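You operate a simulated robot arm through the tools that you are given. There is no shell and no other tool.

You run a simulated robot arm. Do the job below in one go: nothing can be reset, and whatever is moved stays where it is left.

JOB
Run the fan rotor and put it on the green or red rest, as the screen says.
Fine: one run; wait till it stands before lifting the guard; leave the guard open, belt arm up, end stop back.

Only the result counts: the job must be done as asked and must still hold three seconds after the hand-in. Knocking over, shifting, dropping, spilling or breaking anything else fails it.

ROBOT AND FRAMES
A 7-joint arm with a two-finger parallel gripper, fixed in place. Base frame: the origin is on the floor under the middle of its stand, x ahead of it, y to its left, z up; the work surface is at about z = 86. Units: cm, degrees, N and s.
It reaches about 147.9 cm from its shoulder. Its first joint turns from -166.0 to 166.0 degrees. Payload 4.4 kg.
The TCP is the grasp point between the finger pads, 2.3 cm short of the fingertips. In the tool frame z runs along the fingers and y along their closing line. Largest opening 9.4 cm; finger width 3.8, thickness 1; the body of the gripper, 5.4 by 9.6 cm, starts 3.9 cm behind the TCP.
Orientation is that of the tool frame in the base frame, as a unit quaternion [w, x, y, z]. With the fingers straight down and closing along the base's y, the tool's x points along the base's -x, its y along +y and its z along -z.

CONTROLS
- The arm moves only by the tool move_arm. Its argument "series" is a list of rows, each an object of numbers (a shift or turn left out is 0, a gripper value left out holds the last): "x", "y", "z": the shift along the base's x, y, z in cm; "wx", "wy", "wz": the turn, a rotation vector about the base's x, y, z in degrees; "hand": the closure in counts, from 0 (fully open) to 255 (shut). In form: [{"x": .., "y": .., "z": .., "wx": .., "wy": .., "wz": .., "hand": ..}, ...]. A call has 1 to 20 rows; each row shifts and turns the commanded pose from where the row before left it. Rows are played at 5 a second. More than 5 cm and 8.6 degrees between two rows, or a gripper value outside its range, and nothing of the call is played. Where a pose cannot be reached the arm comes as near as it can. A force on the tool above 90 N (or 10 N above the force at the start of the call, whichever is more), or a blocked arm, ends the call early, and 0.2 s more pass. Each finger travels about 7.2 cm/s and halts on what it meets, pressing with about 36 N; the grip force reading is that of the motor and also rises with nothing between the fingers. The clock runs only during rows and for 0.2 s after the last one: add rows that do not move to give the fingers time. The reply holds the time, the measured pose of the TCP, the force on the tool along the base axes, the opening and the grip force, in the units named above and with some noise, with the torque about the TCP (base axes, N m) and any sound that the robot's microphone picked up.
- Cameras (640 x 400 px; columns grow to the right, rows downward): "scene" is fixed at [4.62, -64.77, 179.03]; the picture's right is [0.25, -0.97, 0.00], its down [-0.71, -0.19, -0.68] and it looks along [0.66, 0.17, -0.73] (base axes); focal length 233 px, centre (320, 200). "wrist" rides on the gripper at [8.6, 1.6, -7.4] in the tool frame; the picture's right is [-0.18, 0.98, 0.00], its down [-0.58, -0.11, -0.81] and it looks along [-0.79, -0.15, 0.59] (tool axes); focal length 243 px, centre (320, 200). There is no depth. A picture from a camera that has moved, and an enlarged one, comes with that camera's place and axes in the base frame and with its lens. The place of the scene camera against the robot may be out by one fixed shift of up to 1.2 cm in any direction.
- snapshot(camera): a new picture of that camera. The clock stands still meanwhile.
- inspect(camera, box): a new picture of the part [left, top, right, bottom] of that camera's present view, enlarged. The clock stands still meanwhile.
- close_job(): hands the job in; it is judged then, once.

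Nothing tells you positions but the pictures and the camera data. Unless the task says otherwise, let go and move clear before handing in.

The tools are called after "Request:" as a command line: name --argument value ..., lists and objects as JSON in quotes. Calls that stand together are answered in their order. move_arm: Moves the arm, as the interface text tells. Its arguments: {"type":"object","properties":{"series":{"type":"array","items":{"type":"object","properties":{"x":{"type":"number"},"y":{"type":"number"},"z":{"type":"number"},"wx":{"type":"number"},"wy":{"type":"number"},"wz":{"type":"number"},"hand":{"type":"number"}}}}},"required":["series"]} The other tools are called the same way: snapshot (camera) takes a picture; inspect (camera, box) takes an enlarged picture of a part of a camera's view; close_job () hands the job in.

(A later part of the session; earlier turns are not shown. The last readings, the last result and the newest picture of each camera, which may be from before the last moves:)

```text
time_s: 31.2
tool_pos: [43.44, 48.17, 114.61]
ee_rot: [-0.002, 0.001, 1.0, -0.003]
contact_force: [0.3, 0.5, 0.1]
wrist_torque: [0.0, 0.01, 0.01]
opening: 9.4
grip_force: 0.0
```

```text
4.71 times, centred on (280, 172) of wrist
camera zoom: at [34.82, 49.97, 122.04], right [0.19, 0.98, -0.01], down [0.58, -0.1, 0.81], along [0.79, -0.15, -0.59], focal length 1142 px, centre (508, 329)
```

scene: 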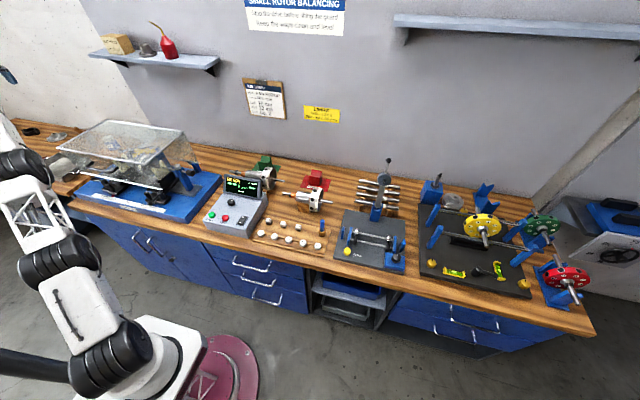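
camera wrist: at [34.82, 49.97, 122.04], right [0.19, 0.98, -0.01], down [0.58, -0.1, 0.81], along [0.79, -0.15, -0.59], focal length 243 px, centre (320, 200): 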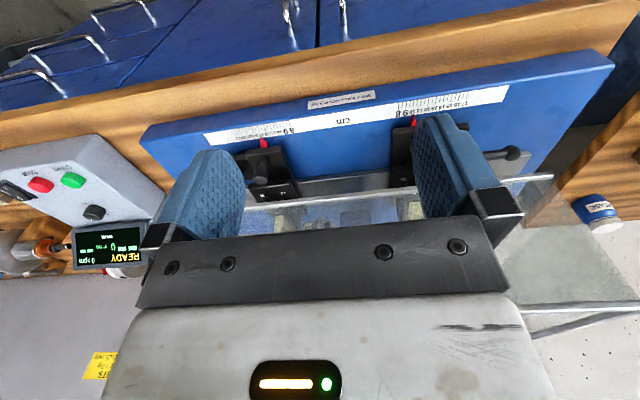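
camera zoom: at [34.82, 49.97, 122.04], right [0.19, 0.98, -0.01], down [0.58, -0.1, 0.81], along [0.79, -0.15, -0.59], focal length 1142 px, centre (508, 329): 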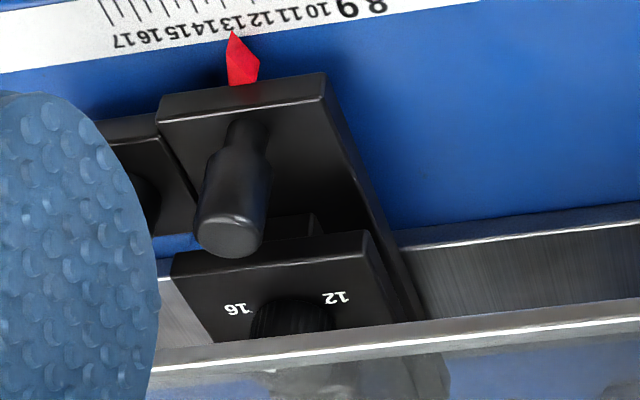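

Both pointers agree with the sheet (left 10, right 13). I now close the fingers and go above the START button at about (58.5, 1.1, 94.3).

Request:
move_arm --series '[{"y": -4.7, "hand": 255}, {"y": -4.7}, {"y": -4.7}, {"y": -4.7}, {"y": -4.7}, {"y": -4.7}, {"y": -4.7}, {"y": -4.7}, {"y": -4.7}, {"y": -4.7}, {"x": 3.77}, {"x": 3.77}, {"x": 3.77}, {"x": 3.77}, {"z": -4}, {"z": -4}, {"z": -4}, {}]'

Request:
snapshot --camera "wrist"

Request:
inspect --camera "scene" --box '[180, 160, 290, 250]'

```text
time_s: 35.0
tool_pos: [58.82, 1.02, 102.15]
ee_rot: [-0.001, 0.001, 1.0, -0.003]
contact_force: [-0.3, 0.0, -0.9]
wrist_torque: [-0.02, 0.0, 0.0]
opening: 0.01
grip_force: 35.4
```

```text
taken
camera wrist: at [50.22, 2.67, 109.54], right [0.19, 0.98, -0.01], down [0.58, -0.1, 0.8], along [0.79, -0.15, -0.59], focal length 243 px, centre (320, 200)
```

wrist: 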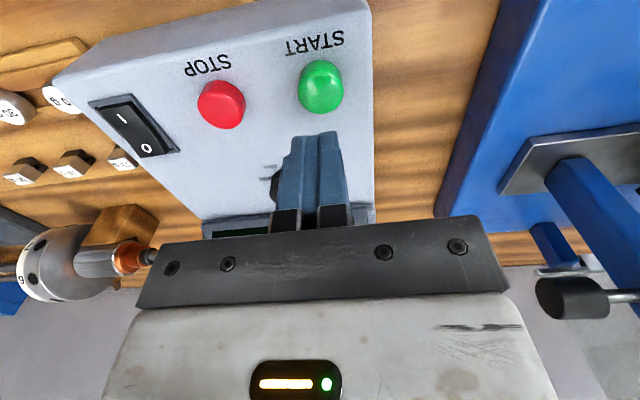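

```text
4.44 times, centred on (235, 205) of scene
camera zoom: at [4.62, -64.77, 179.03], right [0.25, -0.97, 0.0], down [-0.71, -0.19, -0.68], along [0.66, 0.17, -0.73], focal length 1035 px, centre (698, 178)
```

zoom: 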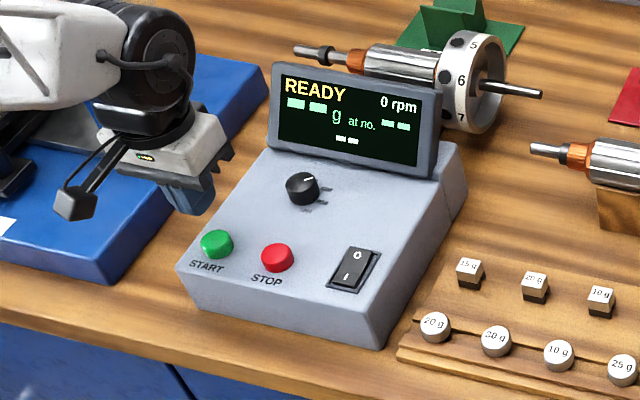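

Request:
move_arm --series '[{"x": -0.3, "z": -3}, {"z": -1}, {"z": -0.5}, {}]'

Request:
inspect --camera "wrist" --box '[240, 40, 400, 150]'

```text
time_s: 36.0
tool_pos: [58.37, 1.01, 97.74]
ee_rot: [-0.002, 0.001, 1.0, -0.003]
contact_force: [0.7, 0.1, -0.3]
wrist_torque: [0.0, 0.01, 0.0]
opening: 0.0
grip_force: 36.0
```

```text
3.64 times, centred on (320, 95) of wrist
camera zoom: at [49.77, 2.74, 105.15], right [0.19, 0.98, -0.01], down [0.58, -0.1, 0.8], along [0.79, -0.15, -0.59], focal length 882 px, centre (320, 582)
```

zoom: 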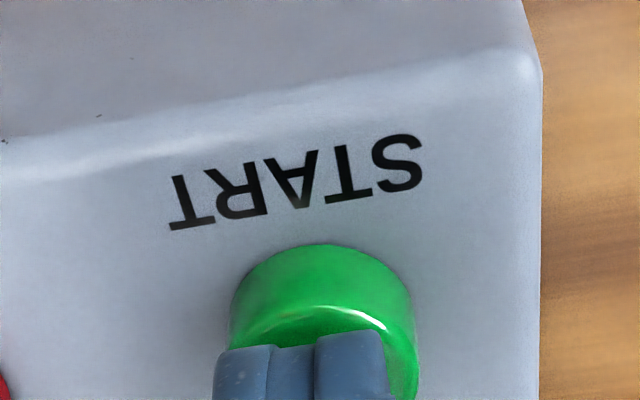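

Request:
move_arm --series '[{"y": 0.3, "z": -0.4}, {"z": -0.3}, {"z": -0.3}]'

Request:
inspect --camera "scene" --box '[200, 160, 280, 240]'

```text
time_s: 36.8
tool_pos: [58.36, 1.31, 96.95]
ee_rot: [-0.002, 0.001, 1.0, -0.004]
contact_force: [1.6, 1.3, 3.0]
wrist_torque: [-0.01, -0.01, 0.01]
opening: 0.0
grip_force: 36.2
heard: click
```

```text
5.00 times, centred on (240, 200) of scene
camera zoom: at [4.62, -64.77, 179.03], right [0.25, -0.97, 0.0], down [-0.71, -0.19, -0.68], along [0.66, 0.17, -0.73], focal length 1165 px, centre (720, 200)
```

zoom: 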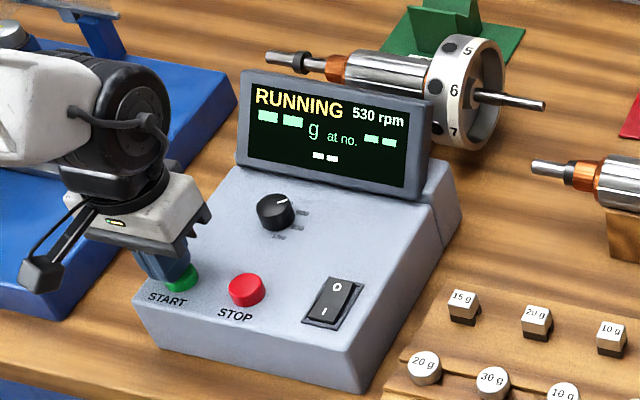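

The run started with a click (RUNNING, 530 rpm). I lift the fingers clear and wait over the panel for the reading.

Request:
move_arm --series '[{"z": 2}, {"z": 2}, {}, {}, {}]'

Request:
inspect --camera "scene" --box '[200, 160, 280, 240]'

```text
time_s: 38.0
tool_pos: [58.62, 1.44, 101.14]
ee_rot: [-0.003, 0.0, 1.0, -0.003]
contact_force: [-0.3, 0.8, 0.5]
wrist_torque: [-0.01, 0.01, -0.03]
opening: 0.0
grip_force: 35.9
```

```text
5.00 times, centred on (240, 200) of scene
camera zoom: at [4.62, -64.77, 179.03], right [0.25, -0.97, 0.0], down [-0.71, -0.19, -0.68], along [0.66, 0.17, -0.73], focal length 1165 px, centre (720, 200)
```

zoom: 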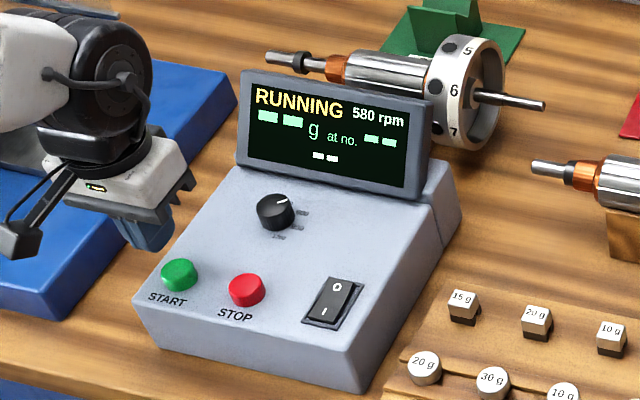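

Request:
move_arm --series '[{}, {}, {}, {}, {}, {}, {}, {}, {}, {}]'

Request:
inspect --camera "scene" --box '[220, 160, 280, 210]'

```text
time_s: 40.2
tool_pos: [58.49, 1.43, 101.04]
ee_rot: [-0.002, 0.001, 1.0, -0.004]
contact_force: [-0.1, 0.7, -0.4]
wrist_torque: [0.03, 0.02, 0.0]
opening: 0.0
grip_force: 36.0
```

```text
8.00 times, centred on (250, 185) of scene
camera zoom: at [4.62, -64.77, 179.03], right [0.25, -0.97, 0.0], down [-0.71, -0.19, -0.68], along [0.66, 0.17, -0.73], focal length 1864 px, centre (880, 320)
```

zoom: 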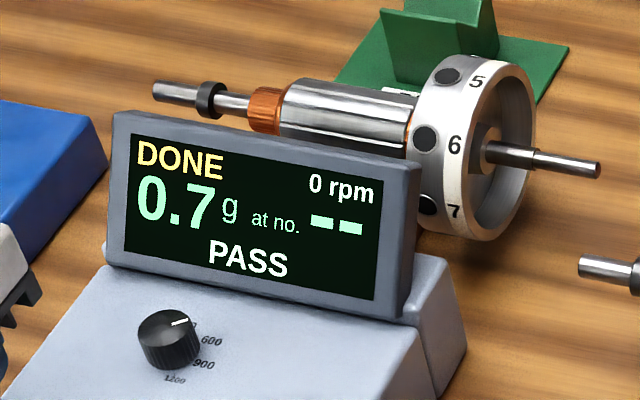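

The screen says DONE, 0.7 g, PASS, 0 rpm — so the fan rotor goes to the green rest. Next I go to the guard handle (bar near x 56.6, y 42–56, z 112.5) with the fingers turned to close across it.

Request:
move_arm --series '[{"x": -3.5, "z": 3.5}, {"x": -3.5, "z": 3.5}, {"x": -3.5, "z": 3.5}, {"x": -3.5, "z": 3.5, "hand": 170}, {"y": 4.76, "wz": 8.18}, {"y": 4.76, "wz": 8.18}, {"y": 4.76, "wz": 8.18}, {"y": 4.76, "wz": 8.18}, {"y": 4.76, "wz": 8.18}, {"y": 4.76, "wz": 8.18}, {"y": 4.76, "wz": 8.18}, {"y": 4.76, "wz": 8.18}, {"y": 4.76, "wz": 8.18}, {"y": 4.76, "wz": 8.18}, {"wz": 8.18}, {"wy": -7.5}, {"wy": -7.5}, {"wy": -7.5}, {}]'

Request:
snapshot --camera "wrist"

Request:
snapshot --camera "scene"

```text
time_s: 44.2
tool_pos: [44.43, 48.83, 114.84]
ee_rot: [0.139, -0.691, 0.695, -0.142]
contact_force: [-0.2, -0.3, -0.1]
wrist_torque: [-0.02, 0.03, 0.01]
opening: 3.12
grip_force: 0.0
```

```text
taken
camera wrist: at [40.05, 40.26, 121.04], right [-0.9, 0.19, -0.38], down [-0.21, 0.58, 0.78], along [0.37, 0.79, -0.49], focal length 243 px, centre (320, 200)
```

wrist: 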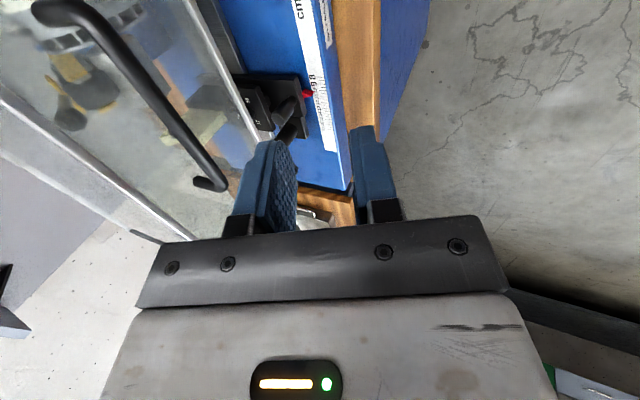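

```text
taken
```

scene: 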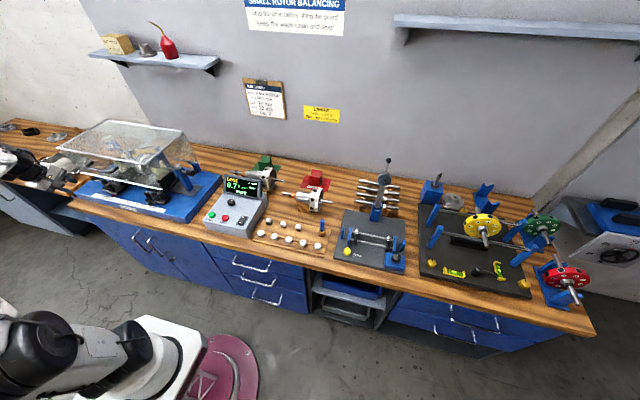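

Request:
move_arm --series '[{"wy": -7.5, "z": 1.5}, {"wy": -7.5, "z": 1.5}, {"wy": -7.5, "z": 1.5}, {"x": 2.5}, {"x": 2.5}, {}]'

Request:
snapshot --camera "wrist"

```text
time_s: 45.6
tool_pos: [49.48, 48.73, 119.39]
ee_rot: [0.271, -0.651, 0.654, -0.275]
contact_force: [0.3, -0.2, 0.6]
wrist_torque: [-0.01, 0.02, 0.01]
opening: 3.13
grip_force: 0.0
```

```text
taken
camera wrist: at [43.07, 40.13, 123.39], right [-0.69, 0.19, -0.7], down [-0.5, 0.58, 0.64], along [0.53, 0.79, -0.31], focal length 243 px, centre (320, 200)
```

wrist: 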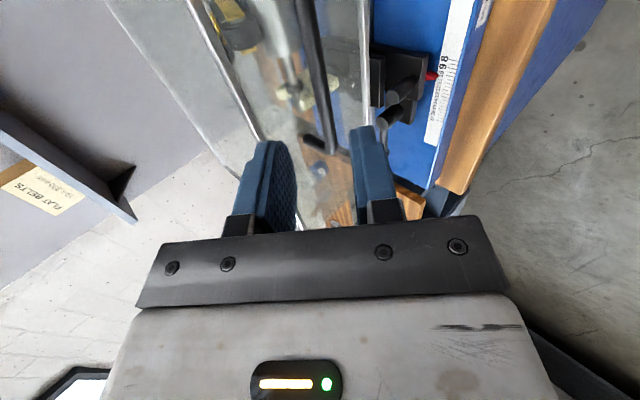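

Request:
move_arm --series '[{"x": 2.3, "z": -1.9}, {"x": 2.1, "z": -2.1}, {}]'

Request:
inspect --camera "wrist" --box '[200, 60, 440, 220]'

```text
time_s: 46.4
tool_pos: [53.65, 48.79, 115.35]
ee_rot: [0.273, -0.651, 0.653, -0.274]
contact_force: [-0.1, -0.4, -0.1]
wrist_torque: [-0.01, -0.02, 0.03]
opening: 3.13
grip_force: 0.0
```

```text
2.50 times, centred on (320, 140) of wrist
camera zoom: at [47.29, 40.21, 119.36], right [-0.69, 0.19, -0.7], down [-0.5, 0.58, 0.64], along [0.53, 0.79, -0.31], focal length 606 px, centre (320, 350)
```

zoom: 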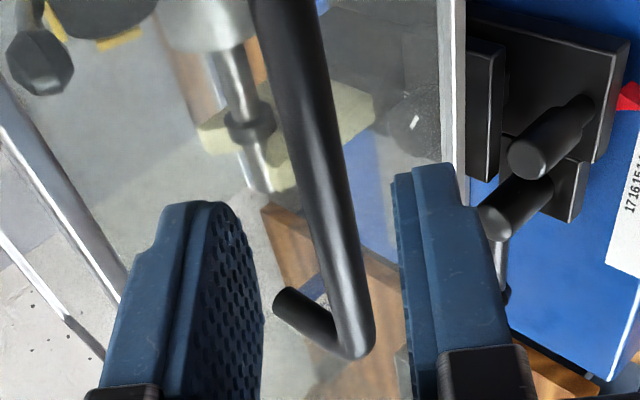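

Request:
move_arm --series '[{"x": 1.22, "z": -1.22}, {"x": 1.2, "z": -1.2}, {}]'

Request:
inspect --camera "wrist" --box '[200, 60, 440, 220]'

```text
time_s: 47.2
tool_pos: [56.22, 48.84, 112.76]
ee_rot: [0.272, -0.651, 0.654, -0.274]
contact_force: [0.1, 0.1, 0.5]
wrist_torque: [0.03, 0.02, -0.01]
opening: 3.11
grip_force: 0.1
```

```text
2.50 times, centred on (320, 140) of wrist
camera zoom: at [49.74, 40.27, 116.87], right [-0.69, 0.19, -0.7], down [-0.49, 0.58, 0.64], along [0.53, 0.79, -0.31], focal length 606 px, centre (320, 350)
```

zoom: 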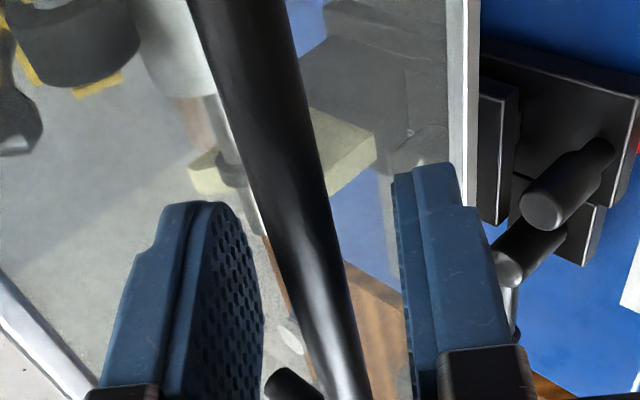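

Request:
move_arm --series '[{"hand": 255}, {}, {}]'

Request:
inspect --camera "wrist" --box '[200, 60, 440, 220]'

Request:
inspect --camera "scene" --box '[50, 105, 280, 230]'

```text
time_s: 48.0
tool_pos: [56.19, 48.8, 112.94]
ee_rot: [0.272, -0.651, 0.654, -0.274]
contact_force: [27.9, 1.4, 10.3]
wrist_torque: [-1.28, -0.21, 1.21]
opening: 1.19
grip_force: 44.8
```

```text
2.50 times, centred on (320, 140) of wrist
camera zoom: at [49.79, 40.27, 116.95], right [-0.69, 0.19, -0.7], down [-0.5, 0.58, 0.64], along [0.53, 0.79, -0.31], focal length 606 px, centre (320, 350)
```

zoom: 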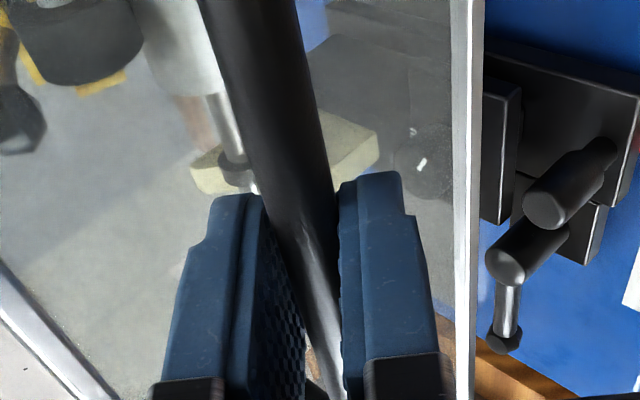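

```text
2.78 times, centred on (165, 168) of scene
camera zoom: at [4.62, -64.77, 179.03], right [0.25, -0.97, 0.0], down [-0.71, -0.19, -0.68], along [0.66, 0.17, -0.73], focal length 648 px, centre (751, 290)
```

zoom: 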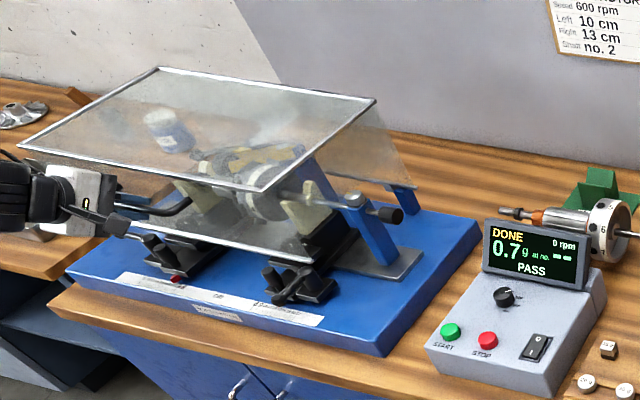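

The bar is gripped (opening 1.19 cm) and the screen still shows 0 rpm. I relieve the preload and start lifting the guard along its arc in small steps.

Request:
move_arm --series '[{"x": 0.25, "z": 0.1}, {"x": 0.52, "z": 1.06, "wy": 2}, {"x": 0.56, "z": 1.04, "wy": 2}]'

Request:
inspect --camera "scene" --box '[50, 105, 280, 230]'

```text
time_s: 48.8
tool_pos: [57.6, 48.89, 115.07]
ee_rot: [0.249, -0.661, 0.662, -0.251]
contact_force: [-17.4, 10.6, 7.8]
wrist_torque: [-1.53, 0.16, 0.85]
opening: 1.19
grip_force: 45.0
```

```text
2.78 times, centred on (165, 168) of scene
camera zoom: at [4.62, -64.77, 179.03], right [0.25, -0.97, 0.0], down [-0.71, -0.19, -0.68], along [0.66, 0.17, -0.73], focal length 648 px, centre (751, 290)
```

zoom: 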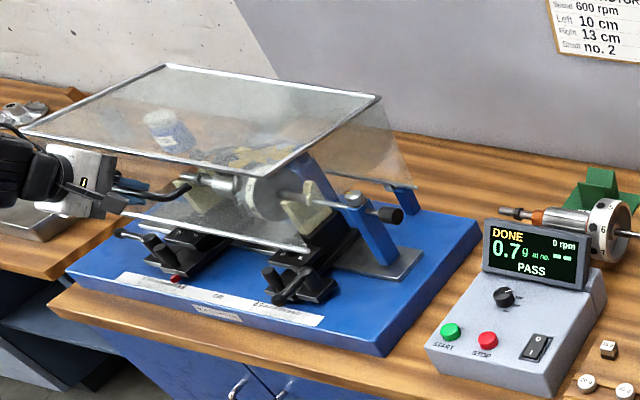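

Request:
move_arm --series '[{"x": 0.35, "z": 1.02, "wy": 2}, {"x": 0.63, "z": 1.01, "wy": 2}, {"x": 0.67, "z": 0.98, "wy": 2}, {"x": 0.7, "z": 0.96, "wy": 2}]'

```text
time_s: 49.8
tool_pos: [59.91, 48.87, 118.86]
ee_rot: [0.2, -0.676, 0.679, -0.204]
contact_force: [23.6, -7.1, -22.1]
wrist_torque: [-0.97, -0.06, 1.35]
opening: 1.21
grip_force: 44.9
```

Request:
move_arm --series '[{"x": 0.24, "z": -0.18}, {"x": 0.74, "z": 0.86, "wy": 2}, {"x": 0.76, "z": 0.83, "wy": 2}, {"x": 0.8, "z": 0.8, "wy": 2}, {"x": 0.82, "z": 0.78, "wy": 2}]'

```text
time_s: 51.0
tool_pos: [63.17, 48.96, 122.3]
ee_rot: [0.155, -0.688, 0.691, -0.157]
contact_force: [-19.6, -13.3, 18.0]
wrist_torque: [-0.98, 0.07, 1.42]
opening: 1.18
grip_force: 45.2
```

Request:
move_arm --series '[{"x": -0.17, "z": 0.18}, {"x": 0.83, "z": 0.8, "wy": 2}, {"x": 0.86, "z": 0.77, "wy": 2}, {"x": 0.89, "z": 0.74, "wy": 2}, {"x": 0.91, "z": 0.71, "wy": 2}]'

Request:
inspect --camera "scene" --box '[50, 85, 280, 230]'

```text
time_s: 52.2
tool_pos: [66.51, 48.89, 125.28]
ee_rot: [0.104, -0.697, 0.701, -0.109]
contact_force: [19.4, 2.2, -29.6]
wrist_torque: [-0.47, -0.1, 1.65]
opening: 1.17
grip_force: 44.4
```

```text
2.76 times, centred on (165, 158) of scene
camera zoom: at [4.62, -64.77, 179.03], right [0.25, -0.97, 0.0], down [-0.71, -0.19, -0.68], along [0.66, 0.17, -0.73], focal length 643 px, centre (748, 317)
```

zoom: 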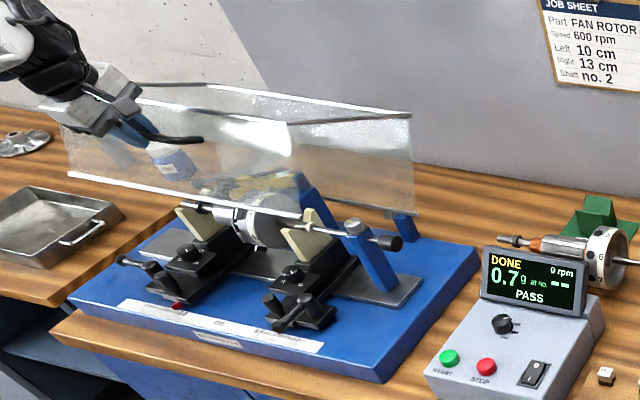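

Request:
move_arm --series '[{"x": 0.15, "z": -0.2}, {"x": 0.94, "z": 0.64, "wy": 2}, {"x": 0.96, "z": 0.61, "wy": 2}, {"x": 0.98, "z": 0.58, "wy": 2}, {"x": 1.0, "z": 0.54, "wy": 2}]'

```text
time_s: 53.4
tool_pos: [70.41, 48.95, 127.69]
ee_rot: [0.057, -0.703, 0.706, -0.059]
contact_force: [0.1, -27.4, -0.8]
wrist_torque: [-0.48, 0.03, 1.65]
opening: 1.17
grip_force: 44.5
```

Request:
move_arm --series '[{"y": -0.15}, {"x": 1.02, "z": 0.5, "wy": 2}, {"x": 1.04, "z": 0.46, "wy": 2}, {"x": 1.055, "z": 0.43, "wy": 2}, {"x": 1.07, "z": 0.39, "wy": 2}]'

```text
time_s: 54.6
tool_pos: [74.85, 48.82, 129.51]
ee_rot: [0.008, -0.707, 0.708, -0.011]
contact_force: [-9.5, 17.5, 27.0]
wrist_torque: [0.22, 0.11, 1.67]
opening: 1.16
grip_force: 45.2
```

Request:
move_arm --series '[{"y": 0.1, "z": 0.2}, {"x": 1.09, "z": 0.38, "wy": 2}, {"x": 1.1, "z": 0.34, "wy": 2}, {"x": 1.11, "z": 0.3, "wy": 2}, {"x": 1.12, "z": 0.26, "wy": 2}]'

Request:
inspect --camera "scene" --box '[50, 65, 280, 230]'

```text
time_s: 55.8
tool_pos: [79.16, 48.8, 130.84]
ee_rot: [-0.043, -0.705, 0.707, 0.04]
contact_force: [1.2, 1.6, -1.5]
wrist_torque: [1.05, 0.04, 1.59]
opening: 1.2
grip_force: 45.4
```

```text
2.42 times, centred on (165, 148) of scene
camera zoom: at [4.62, -64.77, 179.03], right [0.25, -0.97, 0.0], down [-0.71, -0.19, -0.68], along [0.66, 0.17, -0.73], focal length 565 px, centre (696, 327)
```

zoom: 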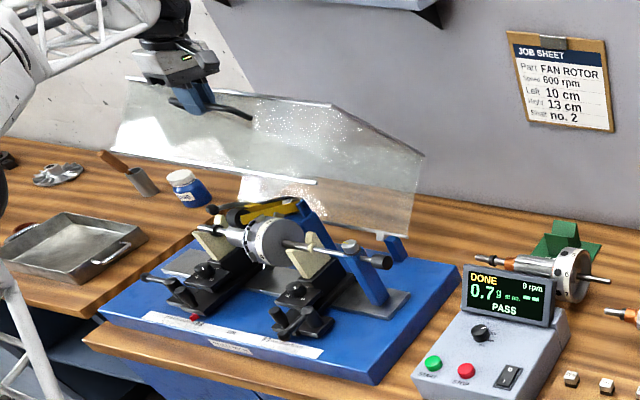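

The guard is at about 52° and nearly balanced; the shelf above limits my hand, so I keep the tool upright from here and let the bar turn in the grip while swinging it further.

Request:
move_arm --series '[{"x": 1.13, "z": 0.22}, {"x": 1.14, "z": 0.19}, {"x": 1.15, "z": 0.15}, {"x": 1.15, "z": 0.1}]'

Request:
inspect --camera "scene" --box '[50, 45, 280, 210]'

```text
time_s: 56.8
tool_pos: [83.84, 48.66, 131.59]
ee_rot: [-0.043, -0.705, 0.707, 0.039]
contact_force: [1.3, -9.8, -4.2]
wrist_torque: [0.76, 0.1, 1.63]
opening: 1.18
grip_force: 44.6
```

```text
2.42 times, centred on (165, 128) of scene
camera zoom: at [4.62, -64.77, 179.03], right [0.25, -0.97, 0.0], down [-0.71, -0.19, -0.68], along [0.66, 0.17, -0.73], focal length 565 px, centre (696, 376)
```

zoom: 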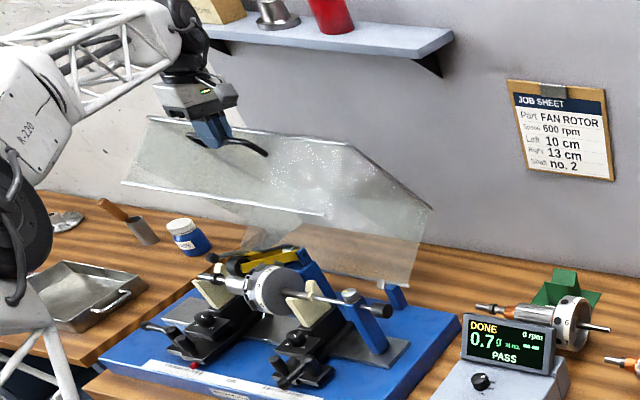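

Request:
move_arm --series '[{"x": 1.15, "z": 0.06}, {"x": 1.155, "z": 0.03}, {"x": 1.155, "z": -0.02}, {"x": 1.155, "z": -0.05}]'

Request:
inspect --camera "scene" --box '[50, 45, 280, 210]'

```text
time_s: 57.8
tool_pos: [88.47, 48.78, 131.63]
ee_rot: [-0.041, -0.705, 0.707, 0.039]
contact_force: [2.1, -18.0, 10.5]
wrist_torque: [0.46, 0.01, 1.67]
opening: 1.16
grip_force: 44.7
```

```text
2.42 times, centred on (165, 128) of scene
camera zoom: at [4.62, -64.77, 179.03], right [0.25, -0.97, 0.0], down [-0.71, -0.19, -0.68], along [0.66, 0.17, -0.73], focal length 565 px, centre (696, 376)
```

zoom: 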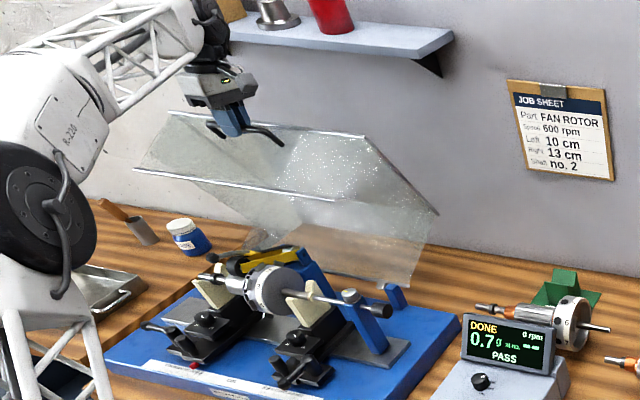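

Request:
move_arm --series '[{"x": 1.15, "z": -0.05}, {"x": 1.15, "z": -0.1}, {"x": 1.14, "z": -0.14}]'

Request:
inspect --camera "scene" --box '[50, 0, 280, 210]'

Request:
snapshot --camera "wrist"

```text
time_s: 58.6
tool_pos: [91.9, 48.81, 131.39]
ee_rot: [-0.041, -0.705, 0.707, 0.039]
contact_force: [5.4, -8.2, 23.4]
wrist_torque: [0.28, -0.03, 1.24]
opening: 1.18
grip_force: 45.0
```

```text
1.90 times, centred on (165, 105) of scene
camera zoom: at [4.62, -64.77, 179.03], right [0.25, -0.97, 0.0], down [-0.71, -0.19, -0.68], along [0.66, 0.17, -0.73], focal length 444 px, centre (615, 381)
```

zoom: 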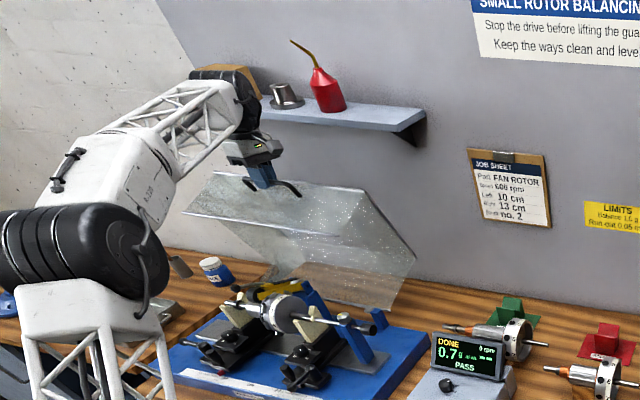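

```text
taken
camera wrist: at [91.12, 40.23, 138.93], right [-0.98, 0.19, 0.11], down [0.2, 0.58, 0.79], along [0.08, 0.79, -0.61], focal length 243 px, centre (320, 200)
```

wrist: 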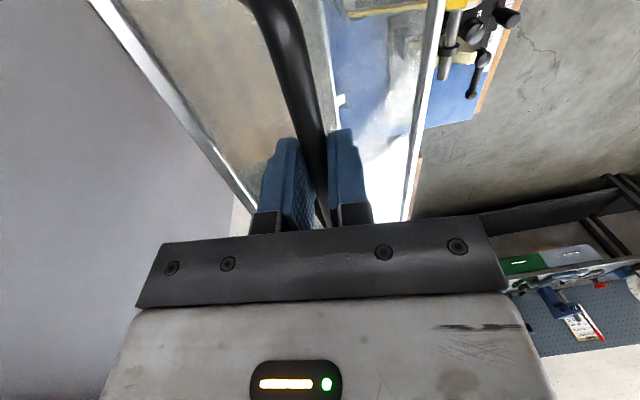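

Request:
move_arm --series '[{"z": 0.2}, {"hand": 210}, {}, {}]'

Request:
snapshot --camera "wrist"

```text
time_s: 59.6
tool_pos: [91.9, 48.85, 131.26]
ee_rot: [-0.043, -0.705, 0.707, 0.039]
contact_force: [2.5, -0.6, -1.0]
wrist_torque: [0.01, 0.0, 0.05]
opening: 1.79
grip_force: 0.8
```

```text
taken
camera wrist: at [91.15, 40.27, 138.99], right [-0.98, 0.19, 0.11], down [0.2, 0.58, 0.79], along [0.08, 0.79, -0.61], focal length 243 px, centre (320, 200)
```

wrist: 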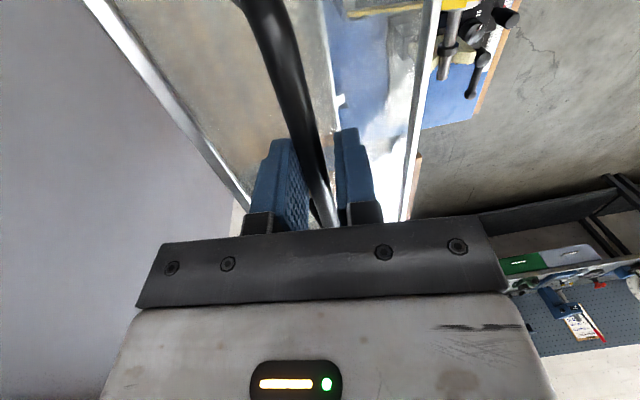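

Request:
move_arm --series '[{"wy": -5, "x": 0.4, "z": -0.05}, {"wy": -5, "x": 0.4, "z": -0.05}, {"wy": -5, "x": 0.5, "z": -0.1}, {"wy": -5, "x": 0.6, "z": -0.15}, {"x": 0.6, "z": -0.15}, {"x": 0.6, "z": -0.15}, {"x": 0.6, "z": -0.15}]'

Request:
snapshot --camera "wrist"

Request:
inspect --camera "scene" --box '[50, 0, 280, 210]'

```text
time_s: 61.2
tool_pos: [95.68, 48.81, 130.59]
ee_rot: [0.082, -0.7, 0.704, -0.084]
contact_force: [3.4, 0.2, 2.9]
wrist_torque: [-0.03, -0.04, 0.06]
opening: 1.81
grip_force: 1.9
```

```text
taken
camera wrist: at [92.32, 40.23, 137.49], right [-0.96, 0.19, -0.23], down [-0.08, 0.58, 0.81], along [0.28, 0.79, -0.54], focal length 243 px, centre (320, 200)
```

wrist: 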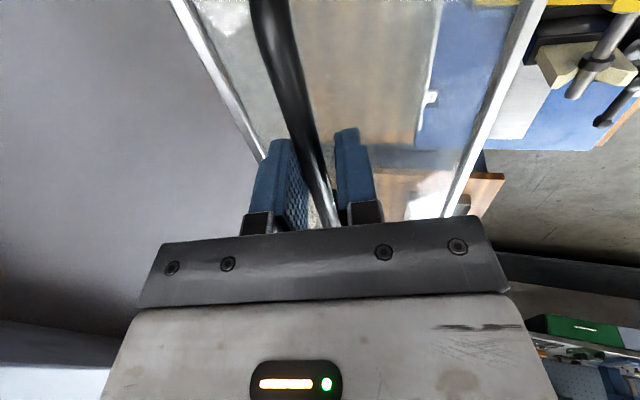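

```text
1.90 times, centred on (165, 105) of scene
camera zoom: at [4.62, -64.77, 179.03], right [0.25, -0.97, 0.0], down [-0.71, -0.19, -0.68], along [0.66, 0.17, -0.73], focal length 444 px, centre (615, 381)
```

zoom: 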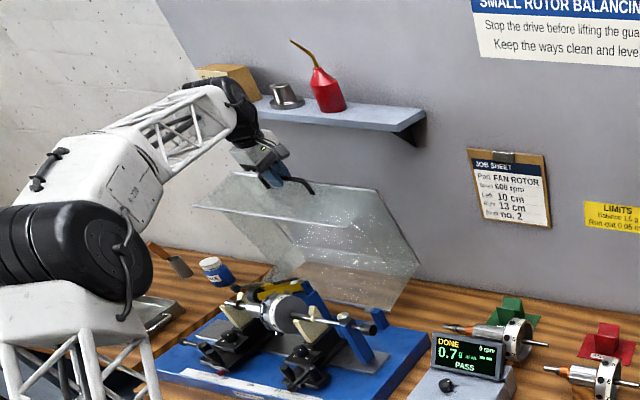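

Request:
move_arm --series '[{"wy": -5, "x": 0.4, "z": -0.12}, {"wy": -5, "x": 0.5, "z": -0.15}, {"wy": -5, "x": 0.6, "z": -0.2}, {"x": 0.6, "z": -0.2}, {"x": 0.6, "z": -0.22}]'

Request:
snapshot --camera "wrist"

Request:
inspect --camera "scene" --box '[50, 0, 280, 210]'

```text
time_s: 62.4
tool_pos: [98.21, 48.87, 129.59]
ee_rot: [0.171, -0.685, 0.686, -0.174]
contact_force: [3.5, -0.1, -0.4]
wrist_torque: [0.0, -0.04, -0.05]
opening: 1.79
grip_force: 2.0
```

```text
taken
camera wrist: at [93.25, 40.33, 135.43], right [-0.86, 0.19, -0.47], down [-0.29, 0.58, 0.76], along [0.42, 0.79, -0.45], focal length 243 px, centre (320, 200)
```

wrist: 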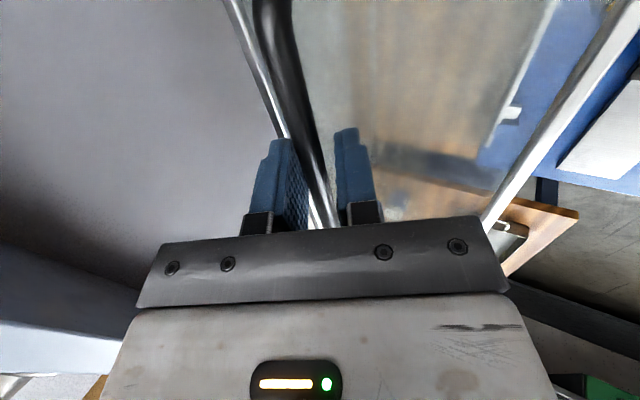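

```text
1.90 times, centred on (165, 105) of scene
camera zoom: at [4.62, -64.77, 179.03], right [0.25, -0.97, 0.0], down [-0.71, -0.19, -0.68], along [0.66, 0.17, -0.73], focal length 444 px, centre (615, 381)
```

zoom: 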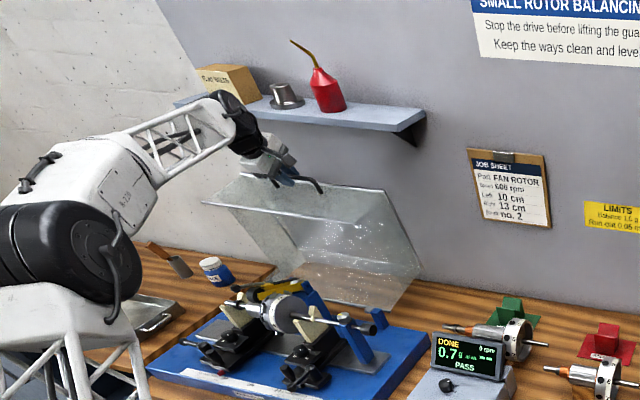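

Request:
move_arm --series '[{"wy": -4, "x": 0.5, "z": -0.2}, {"wy": -4, "x": 0.5, "z": -0.22}, {"x": 0.5, "z": -0.22}, {"x": 0.5, "z": -0.24}, {"x": 0.5, "z": -0.25}]'

Request:
snapshot --camera "wrist"

```text
time_s: 63.6
tool_pos: [100.79, 48.91, 128.59]
ee_rot: [0.219, -0.67, 0.673, -0.222]
contact_force: [-7.6, 2.1, -3.8]
wrist_torque: [0.03, 0.02, -0.18]
opening: 2.01
grip_force: 3.7
```

```text
taken
camera wrist: at [94.96, 40.32, 133.54], right [-0.79, 0.19, -0.58], down [-0.39, 0.59, 0.71], along [0.47, 0.79, -0.39], focal length 243 px, centre (320, 200)
```

wrist: 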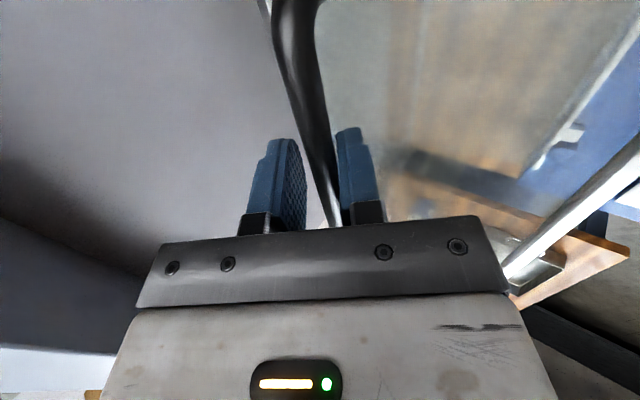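

The guard has reached its back stop (the bar now pushes back). I open the fingers and withdraw along the tool axis.

Request:
move_arm --series '[{"x": -0.4, "z": 0.1}, {"hand": 170}, {}]'

Request:
snapshot --camera "wrist"

```text
time_s: 64.4
tool_pos: [100.35, 48.75, 128.9]
ee_rot: [0.219, -0.67, 0.673, -0.222]
contact_force: [-1.0, 1.6, -0.3]
wrist_torque: [-0.01, -0.01, 0.05]
opening: 3.12
grip_force: 0.1
```

```text
taken
camera wrist: at [94.61, 40.21, 133.81], right [-0.79, 0.19, -0.58], down [-0.39, 0.58, 0.71], along [0.47, 0.79, -0.39], focal length 243 px, centre (320, 200)
```

wrist: 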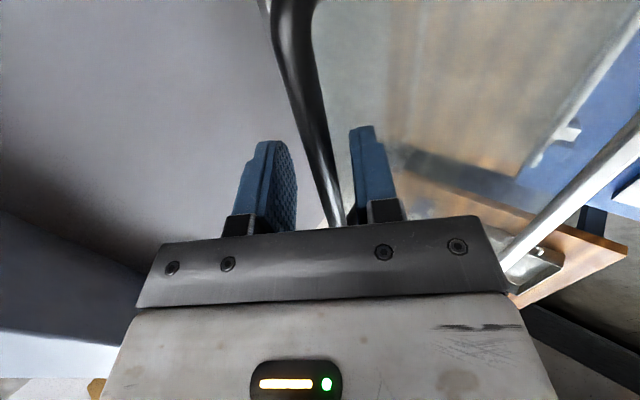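

Request:
move_arm --series '[{"x": -1.19, "z": 1.61}, {"x": -1.19, "z": 1.61}, {"x": -1.5, "z": 2}, {"x": -2.1, "z": 2.8}, {"x": -4, "z": 2.8}, {"x": -4.8}, {"x": -4.8}, {}]'

Request:
snapshot --camera "wrist"

Request:
snapshot --camera "scene"

```text
time_s: 66.2
tool_pos: [80.77, 48.78, 139.5]
ee_rot: [0.219, -0.67, 0.673, -0.222]
contact_force: [-0.9, -0.1, -0.3]
wrist_torque: [0.03, 0.02, -0.01]
opening: 3.1
grip_force: 0.0
```

```text
taken
camera wrist: at [75.09, 40.23, 144.49], right [-0.79, 0.19, -0.58], down [-0.39, 0.58, 0.71], along [0.47, 0.79, -0.39], focal length 243 px, centre (320, 200)
```

wrist: 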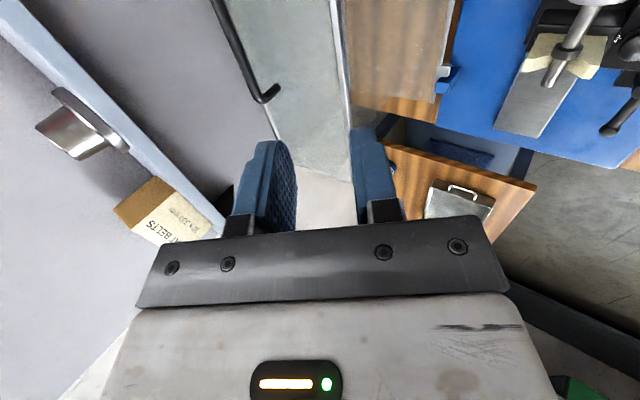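

```text
taken
```

scene: 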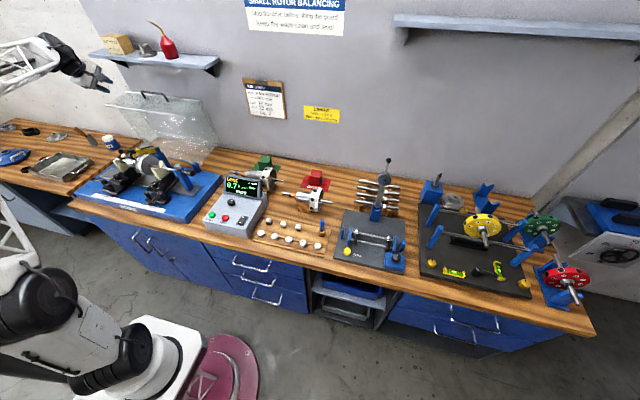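

The guard stands open on its own. Now I study the belt arm, end stop and rotor in the open.

Request:
inspect --camera "scene" --box '[75, 120, 225, 225]'

Request:
inspect --camera "scene" --box '[100, 130, 200, 200]'

Request:
inspect --camera "scene" --box '[110, 140, 160, 180]'

```text
3.81 times, centred on (150, 172) of scene
camera zoom: at [4.62, -64.77, 179.03], right [0.25, -0.97, 0.0], down [-0.71, -0.19, -0.68], along [0.66, 0.17, -0.73], focal length 887 px, centre (968, 305)
```

zoom: 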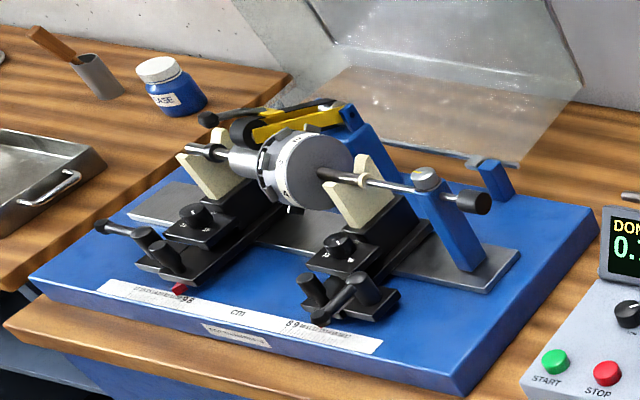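

```text
5.71 times, centred on (150, 165) of scene
camera zoom: at [4.62, -64.77, 179.03], right [0.25, -0.97, 0.0], down [-0.71, -0.19, -0.68], along [0.66, 0.17, -0.73], focal length 1331 px, centre (1291, 400)
```

zoom: 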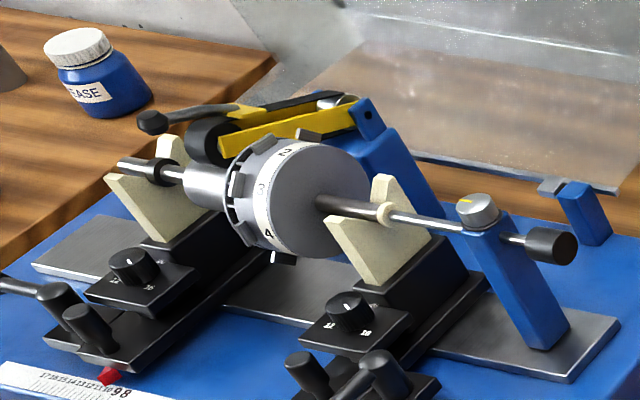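

```text
10.00 times, centred on (135, 160) of scene
camera zoom: at [4.62, -64.77, 179.03], right [0.25, -0.97, 0.0], down [-0.71, -0.19, -0.68], along [0.66, 0.17, -0.73], focal length 2329 px, centre (2170, 600)
```

zoom: 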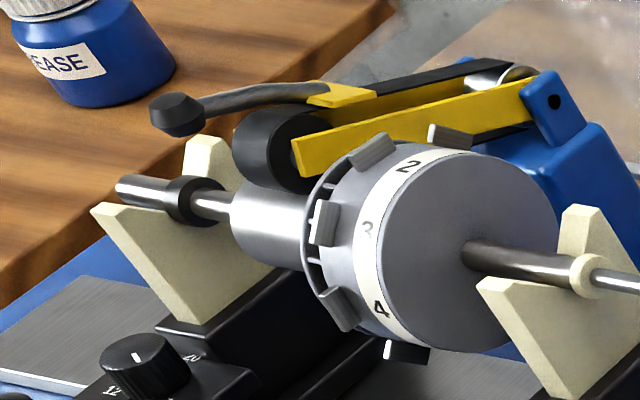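

Request:
move_arm --series '[{"wy": 7.3, "x": -4}, {"wy": 7.3, "x": -4}, {"wy": 7.3, "x": -4}, {"wy": 7.3, "x": -4}, {"wy": 7.3, "x": -4}, {"wz": -8.18, "x": -2, "z": -0.6}, {"wz": -8.18, "x": -2, "z": -0.6}, {"wz": -8.18, "x": -2, "z": -0.6}, {"wz": -8.18, "z": -0.6}, {"wz": -8.18, "z": -0.6}, {"wz": -8.18, "z": -0.6}, {"wz": -8.18, "z": -0.6}, {"wz": -8.18, "z": -0.6}, {"wz": -8.18, "z": -0.6}, {"wz": -8.18, "z": -0.6}, {"wz": -8.18, "z": -0.6}, {"hand": 0}, {}]'

Request:
snapshot --camera "wrist"

Request:
inspect --camera "wrist" --box '[180, 20, 460, 220]'

```text
time_s: 70.0
tool_pos: [54.88, 48.8, 132.94]
ee_rot: [-0.001, 0.002, 1.0, 0.001]
contact_force: [0.8, -0.5, 0.0]
wrist_torque: [-0.01, -0.02, -0.01]
opening: 9.38
grip_force: 0.1
```

```text
taken
camera wrist: at [46.19, 50.48, 140.34], right [0.19, 0.98, 0.0], down [0.58, -0.11, 0.8], along [0.79, -0.15, -0.59], focal length 243 px, centre (320, 200)
```

wrist: 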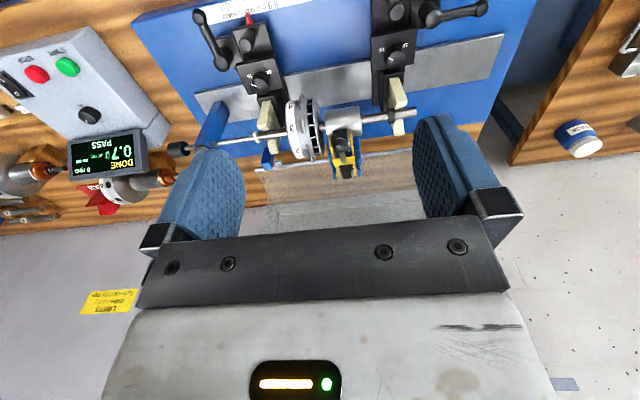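

```text
2.00 times, centred on (320, 120) of wrist
camera zoom: at [46.19, 50.48, 140.34], right [0.19, 0.98, 0.0], down [0.58, -0.11, 0.8], along [0.79, -0.15, -0.59], focal length 485 px, centre (320, 360)
```

zoom: 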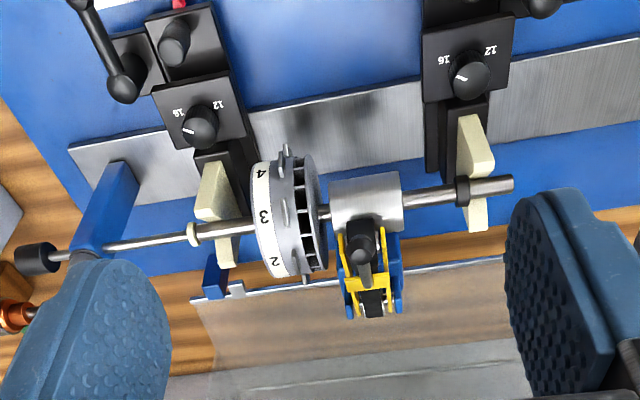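

The belt arm's knob is at about (69.6, 49, 113), rotor shaft axis at about x 72, z 105.5, spanning y 34–61.4. I go above the knob for a closer look.

Request:
move_arm --series '[{"x": 4, "z": -2.5}, {"x": 4, "z": -2.5}, {"x": 4, "z": -2.5}, {}]'

Request:
snapshot --camera "wrist"

Request:
inspect --camera "wrist" --box '[240, 60, 420, 220]'

Request:
inspect --camera "scene" --box '[90, 110, 190, 190]'

```text
time_s: 71.0
tool_pos: [66.62, 48.72, 125.3]
ee_rot: [-0.003, 0.0, 1.0, 0.001]
contact_force: [-0.1, -0.2, -0.3]
wrist_torque: [0.0, -0.01, -0.02]
opening: 9.41
grip_force: 0.2
```

```text
taken
camera wrist: at [57.97, 50.36, 132.66], right [0.19, 0.98, 0.0], down [0.58, -0.11, 0.8], along [0.79, -0.15, -0.6], focal length 243 px, centre (320, 200)
```

wrist: 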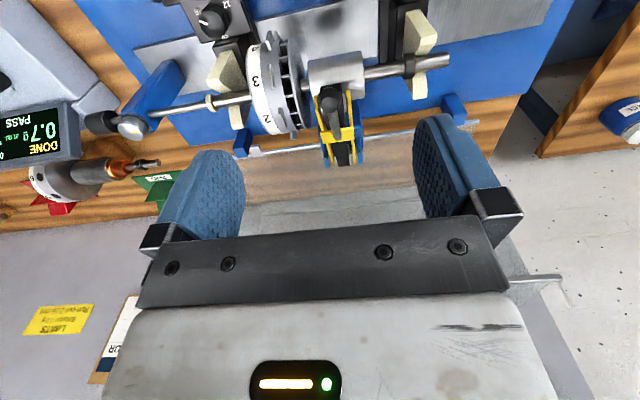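

```text
2.50 times, centred on (330, 140) of wrist
camera zoom: at [57.97, 50.36, 132.66], right [0.19, 0.98, 0.0], down [0.58, -0.11, 0.8], along [0.79, -0.15, -0.6], focal length 606 px, centre (295, 350)
```

zoom: 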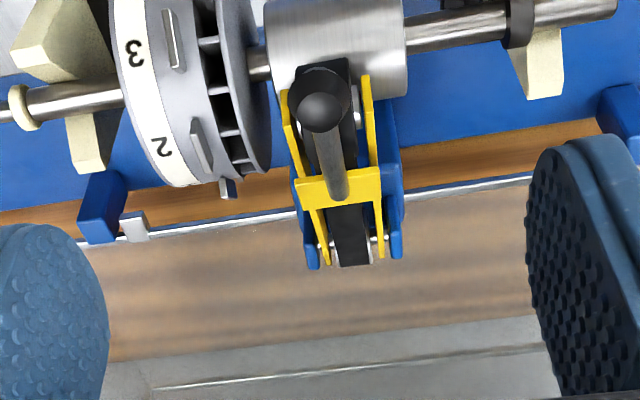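

```text
5.00 times, centred on (140, 150) of scene
camera zoom: at [4.62, -64.77, 179.03], right [0.25, -0.97, 0.0], down [-0.71, -0.19, -0.68], along [0.66, 0.17, -0.73], focal length 1165 px, centre (1220, 450)
```

zoom: 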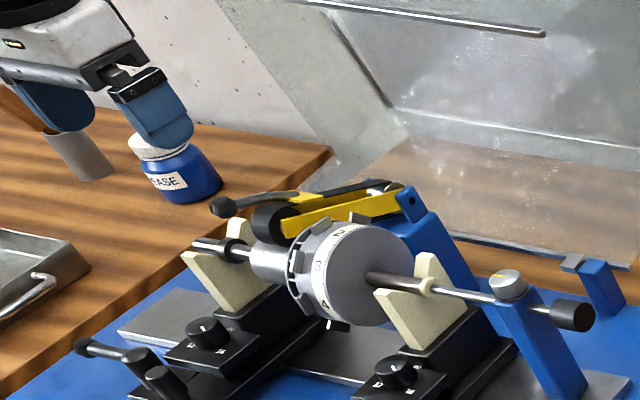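

Request:
move_arm --series '[{"hand": 147, "x": 2.9, "y": 0.25, "z": -3}, {"z": -3}, {}]'

Request:
inspect --camera "wrist" --box '[220, 60, 420, 220]'

Request:
inspect --camera "scene" --box '[90, 110, 190, 190]'

```text
time_s: 71.8
tool_pos: [69.59, 48.85, 119.43]
ee_rot: [-0.001, 0.001, 1.0, 0.002]
contact_force: [-0.4, 0.3, -0.3]
wrist_torque: [-0.01, 0.0, 0.01]
opening: 4.01
grip_force: 0.0
```

```text
2.50 times, centred on (320, 140) of wrist
camera zoom: at [61.05, 50.58, 126.89], right [0.19, 0.98, 0.0], down [0.58, -0.11, 0.8], along [0.79, -0.15, -0.59], focal length 606 px, centre (320, 350)
```

zoom: 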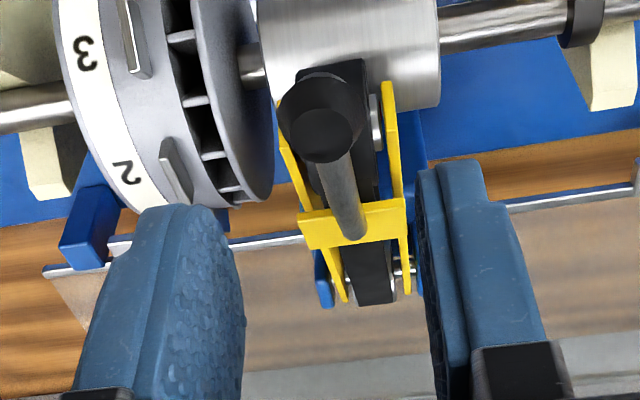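

```text
5.00 times, centred on (140, 150) of scene
camera zoom: at [4.62, -64.77, 179.03], right [0.25, -0.97, 0.0], down [-0.71, -0.19, -0.68], along [0.66, 0.17, -0.73], focal length 1165 px, centre (1220, 450)
```

zoom: 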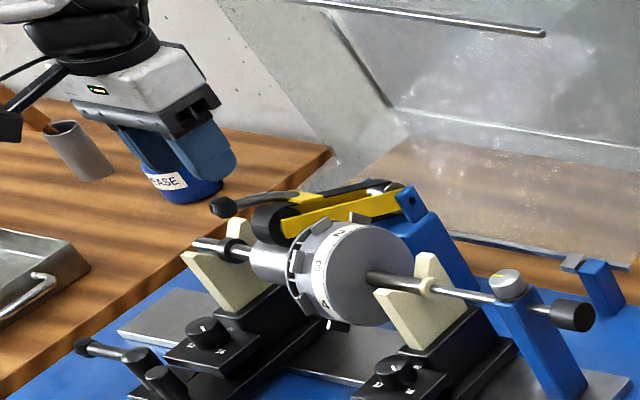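

Request:
move_arm --series '[{"z": -3}, {"z": -2.4}, {}]'

Request:
inspect --camera "wrist" --box '[220, 60, 420, 220]'

Request:
inspect --camera "scene" --box '[90, 110, 190, 190]'

```text
time_s: 72.6
tool_pos: [70.0, 49.11, 113.78]
ee_rot: [-0.003, 0.001, 1.0, 0.001]
contact_force: [-0.7, 0.1, -0.1]
wrist_torque: [0.02, 0.03, 0.02]
opening: 3.99
grip_force: 0.1
```

```text
2.50 times, centred on (320, 140) of wrist
camera zoom: at [61.35, 50.76, 121.29], right [0.19, 0.98, 0.0], down [0.58, -0.11, 0.8], along [0.79, -0.15, -0.6], focal length 606 px, centre (320, 350)
```

zoom: 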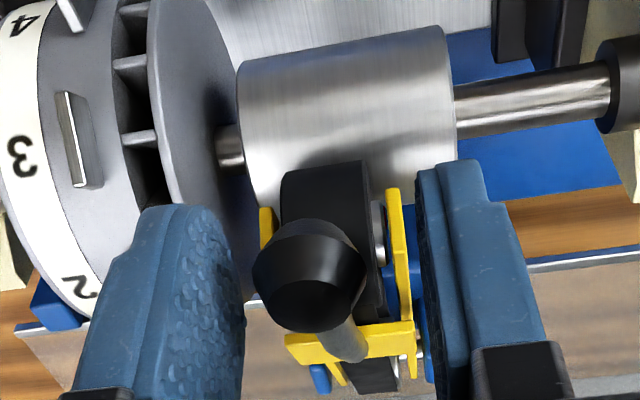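

```text
5.00 times, centred on (140, 150) of scene
camera zoom: at [4.62, -64.77, 179.03], right [0.25, -0.97, 0.0], down [-0.71, -0.19, -0.68], along [0.66, 0.17, -0.73], focal length 1165 px, centre (1220, 450)
```

zoom: 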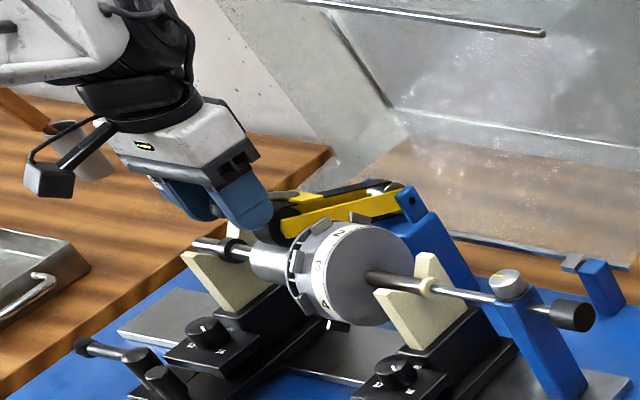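

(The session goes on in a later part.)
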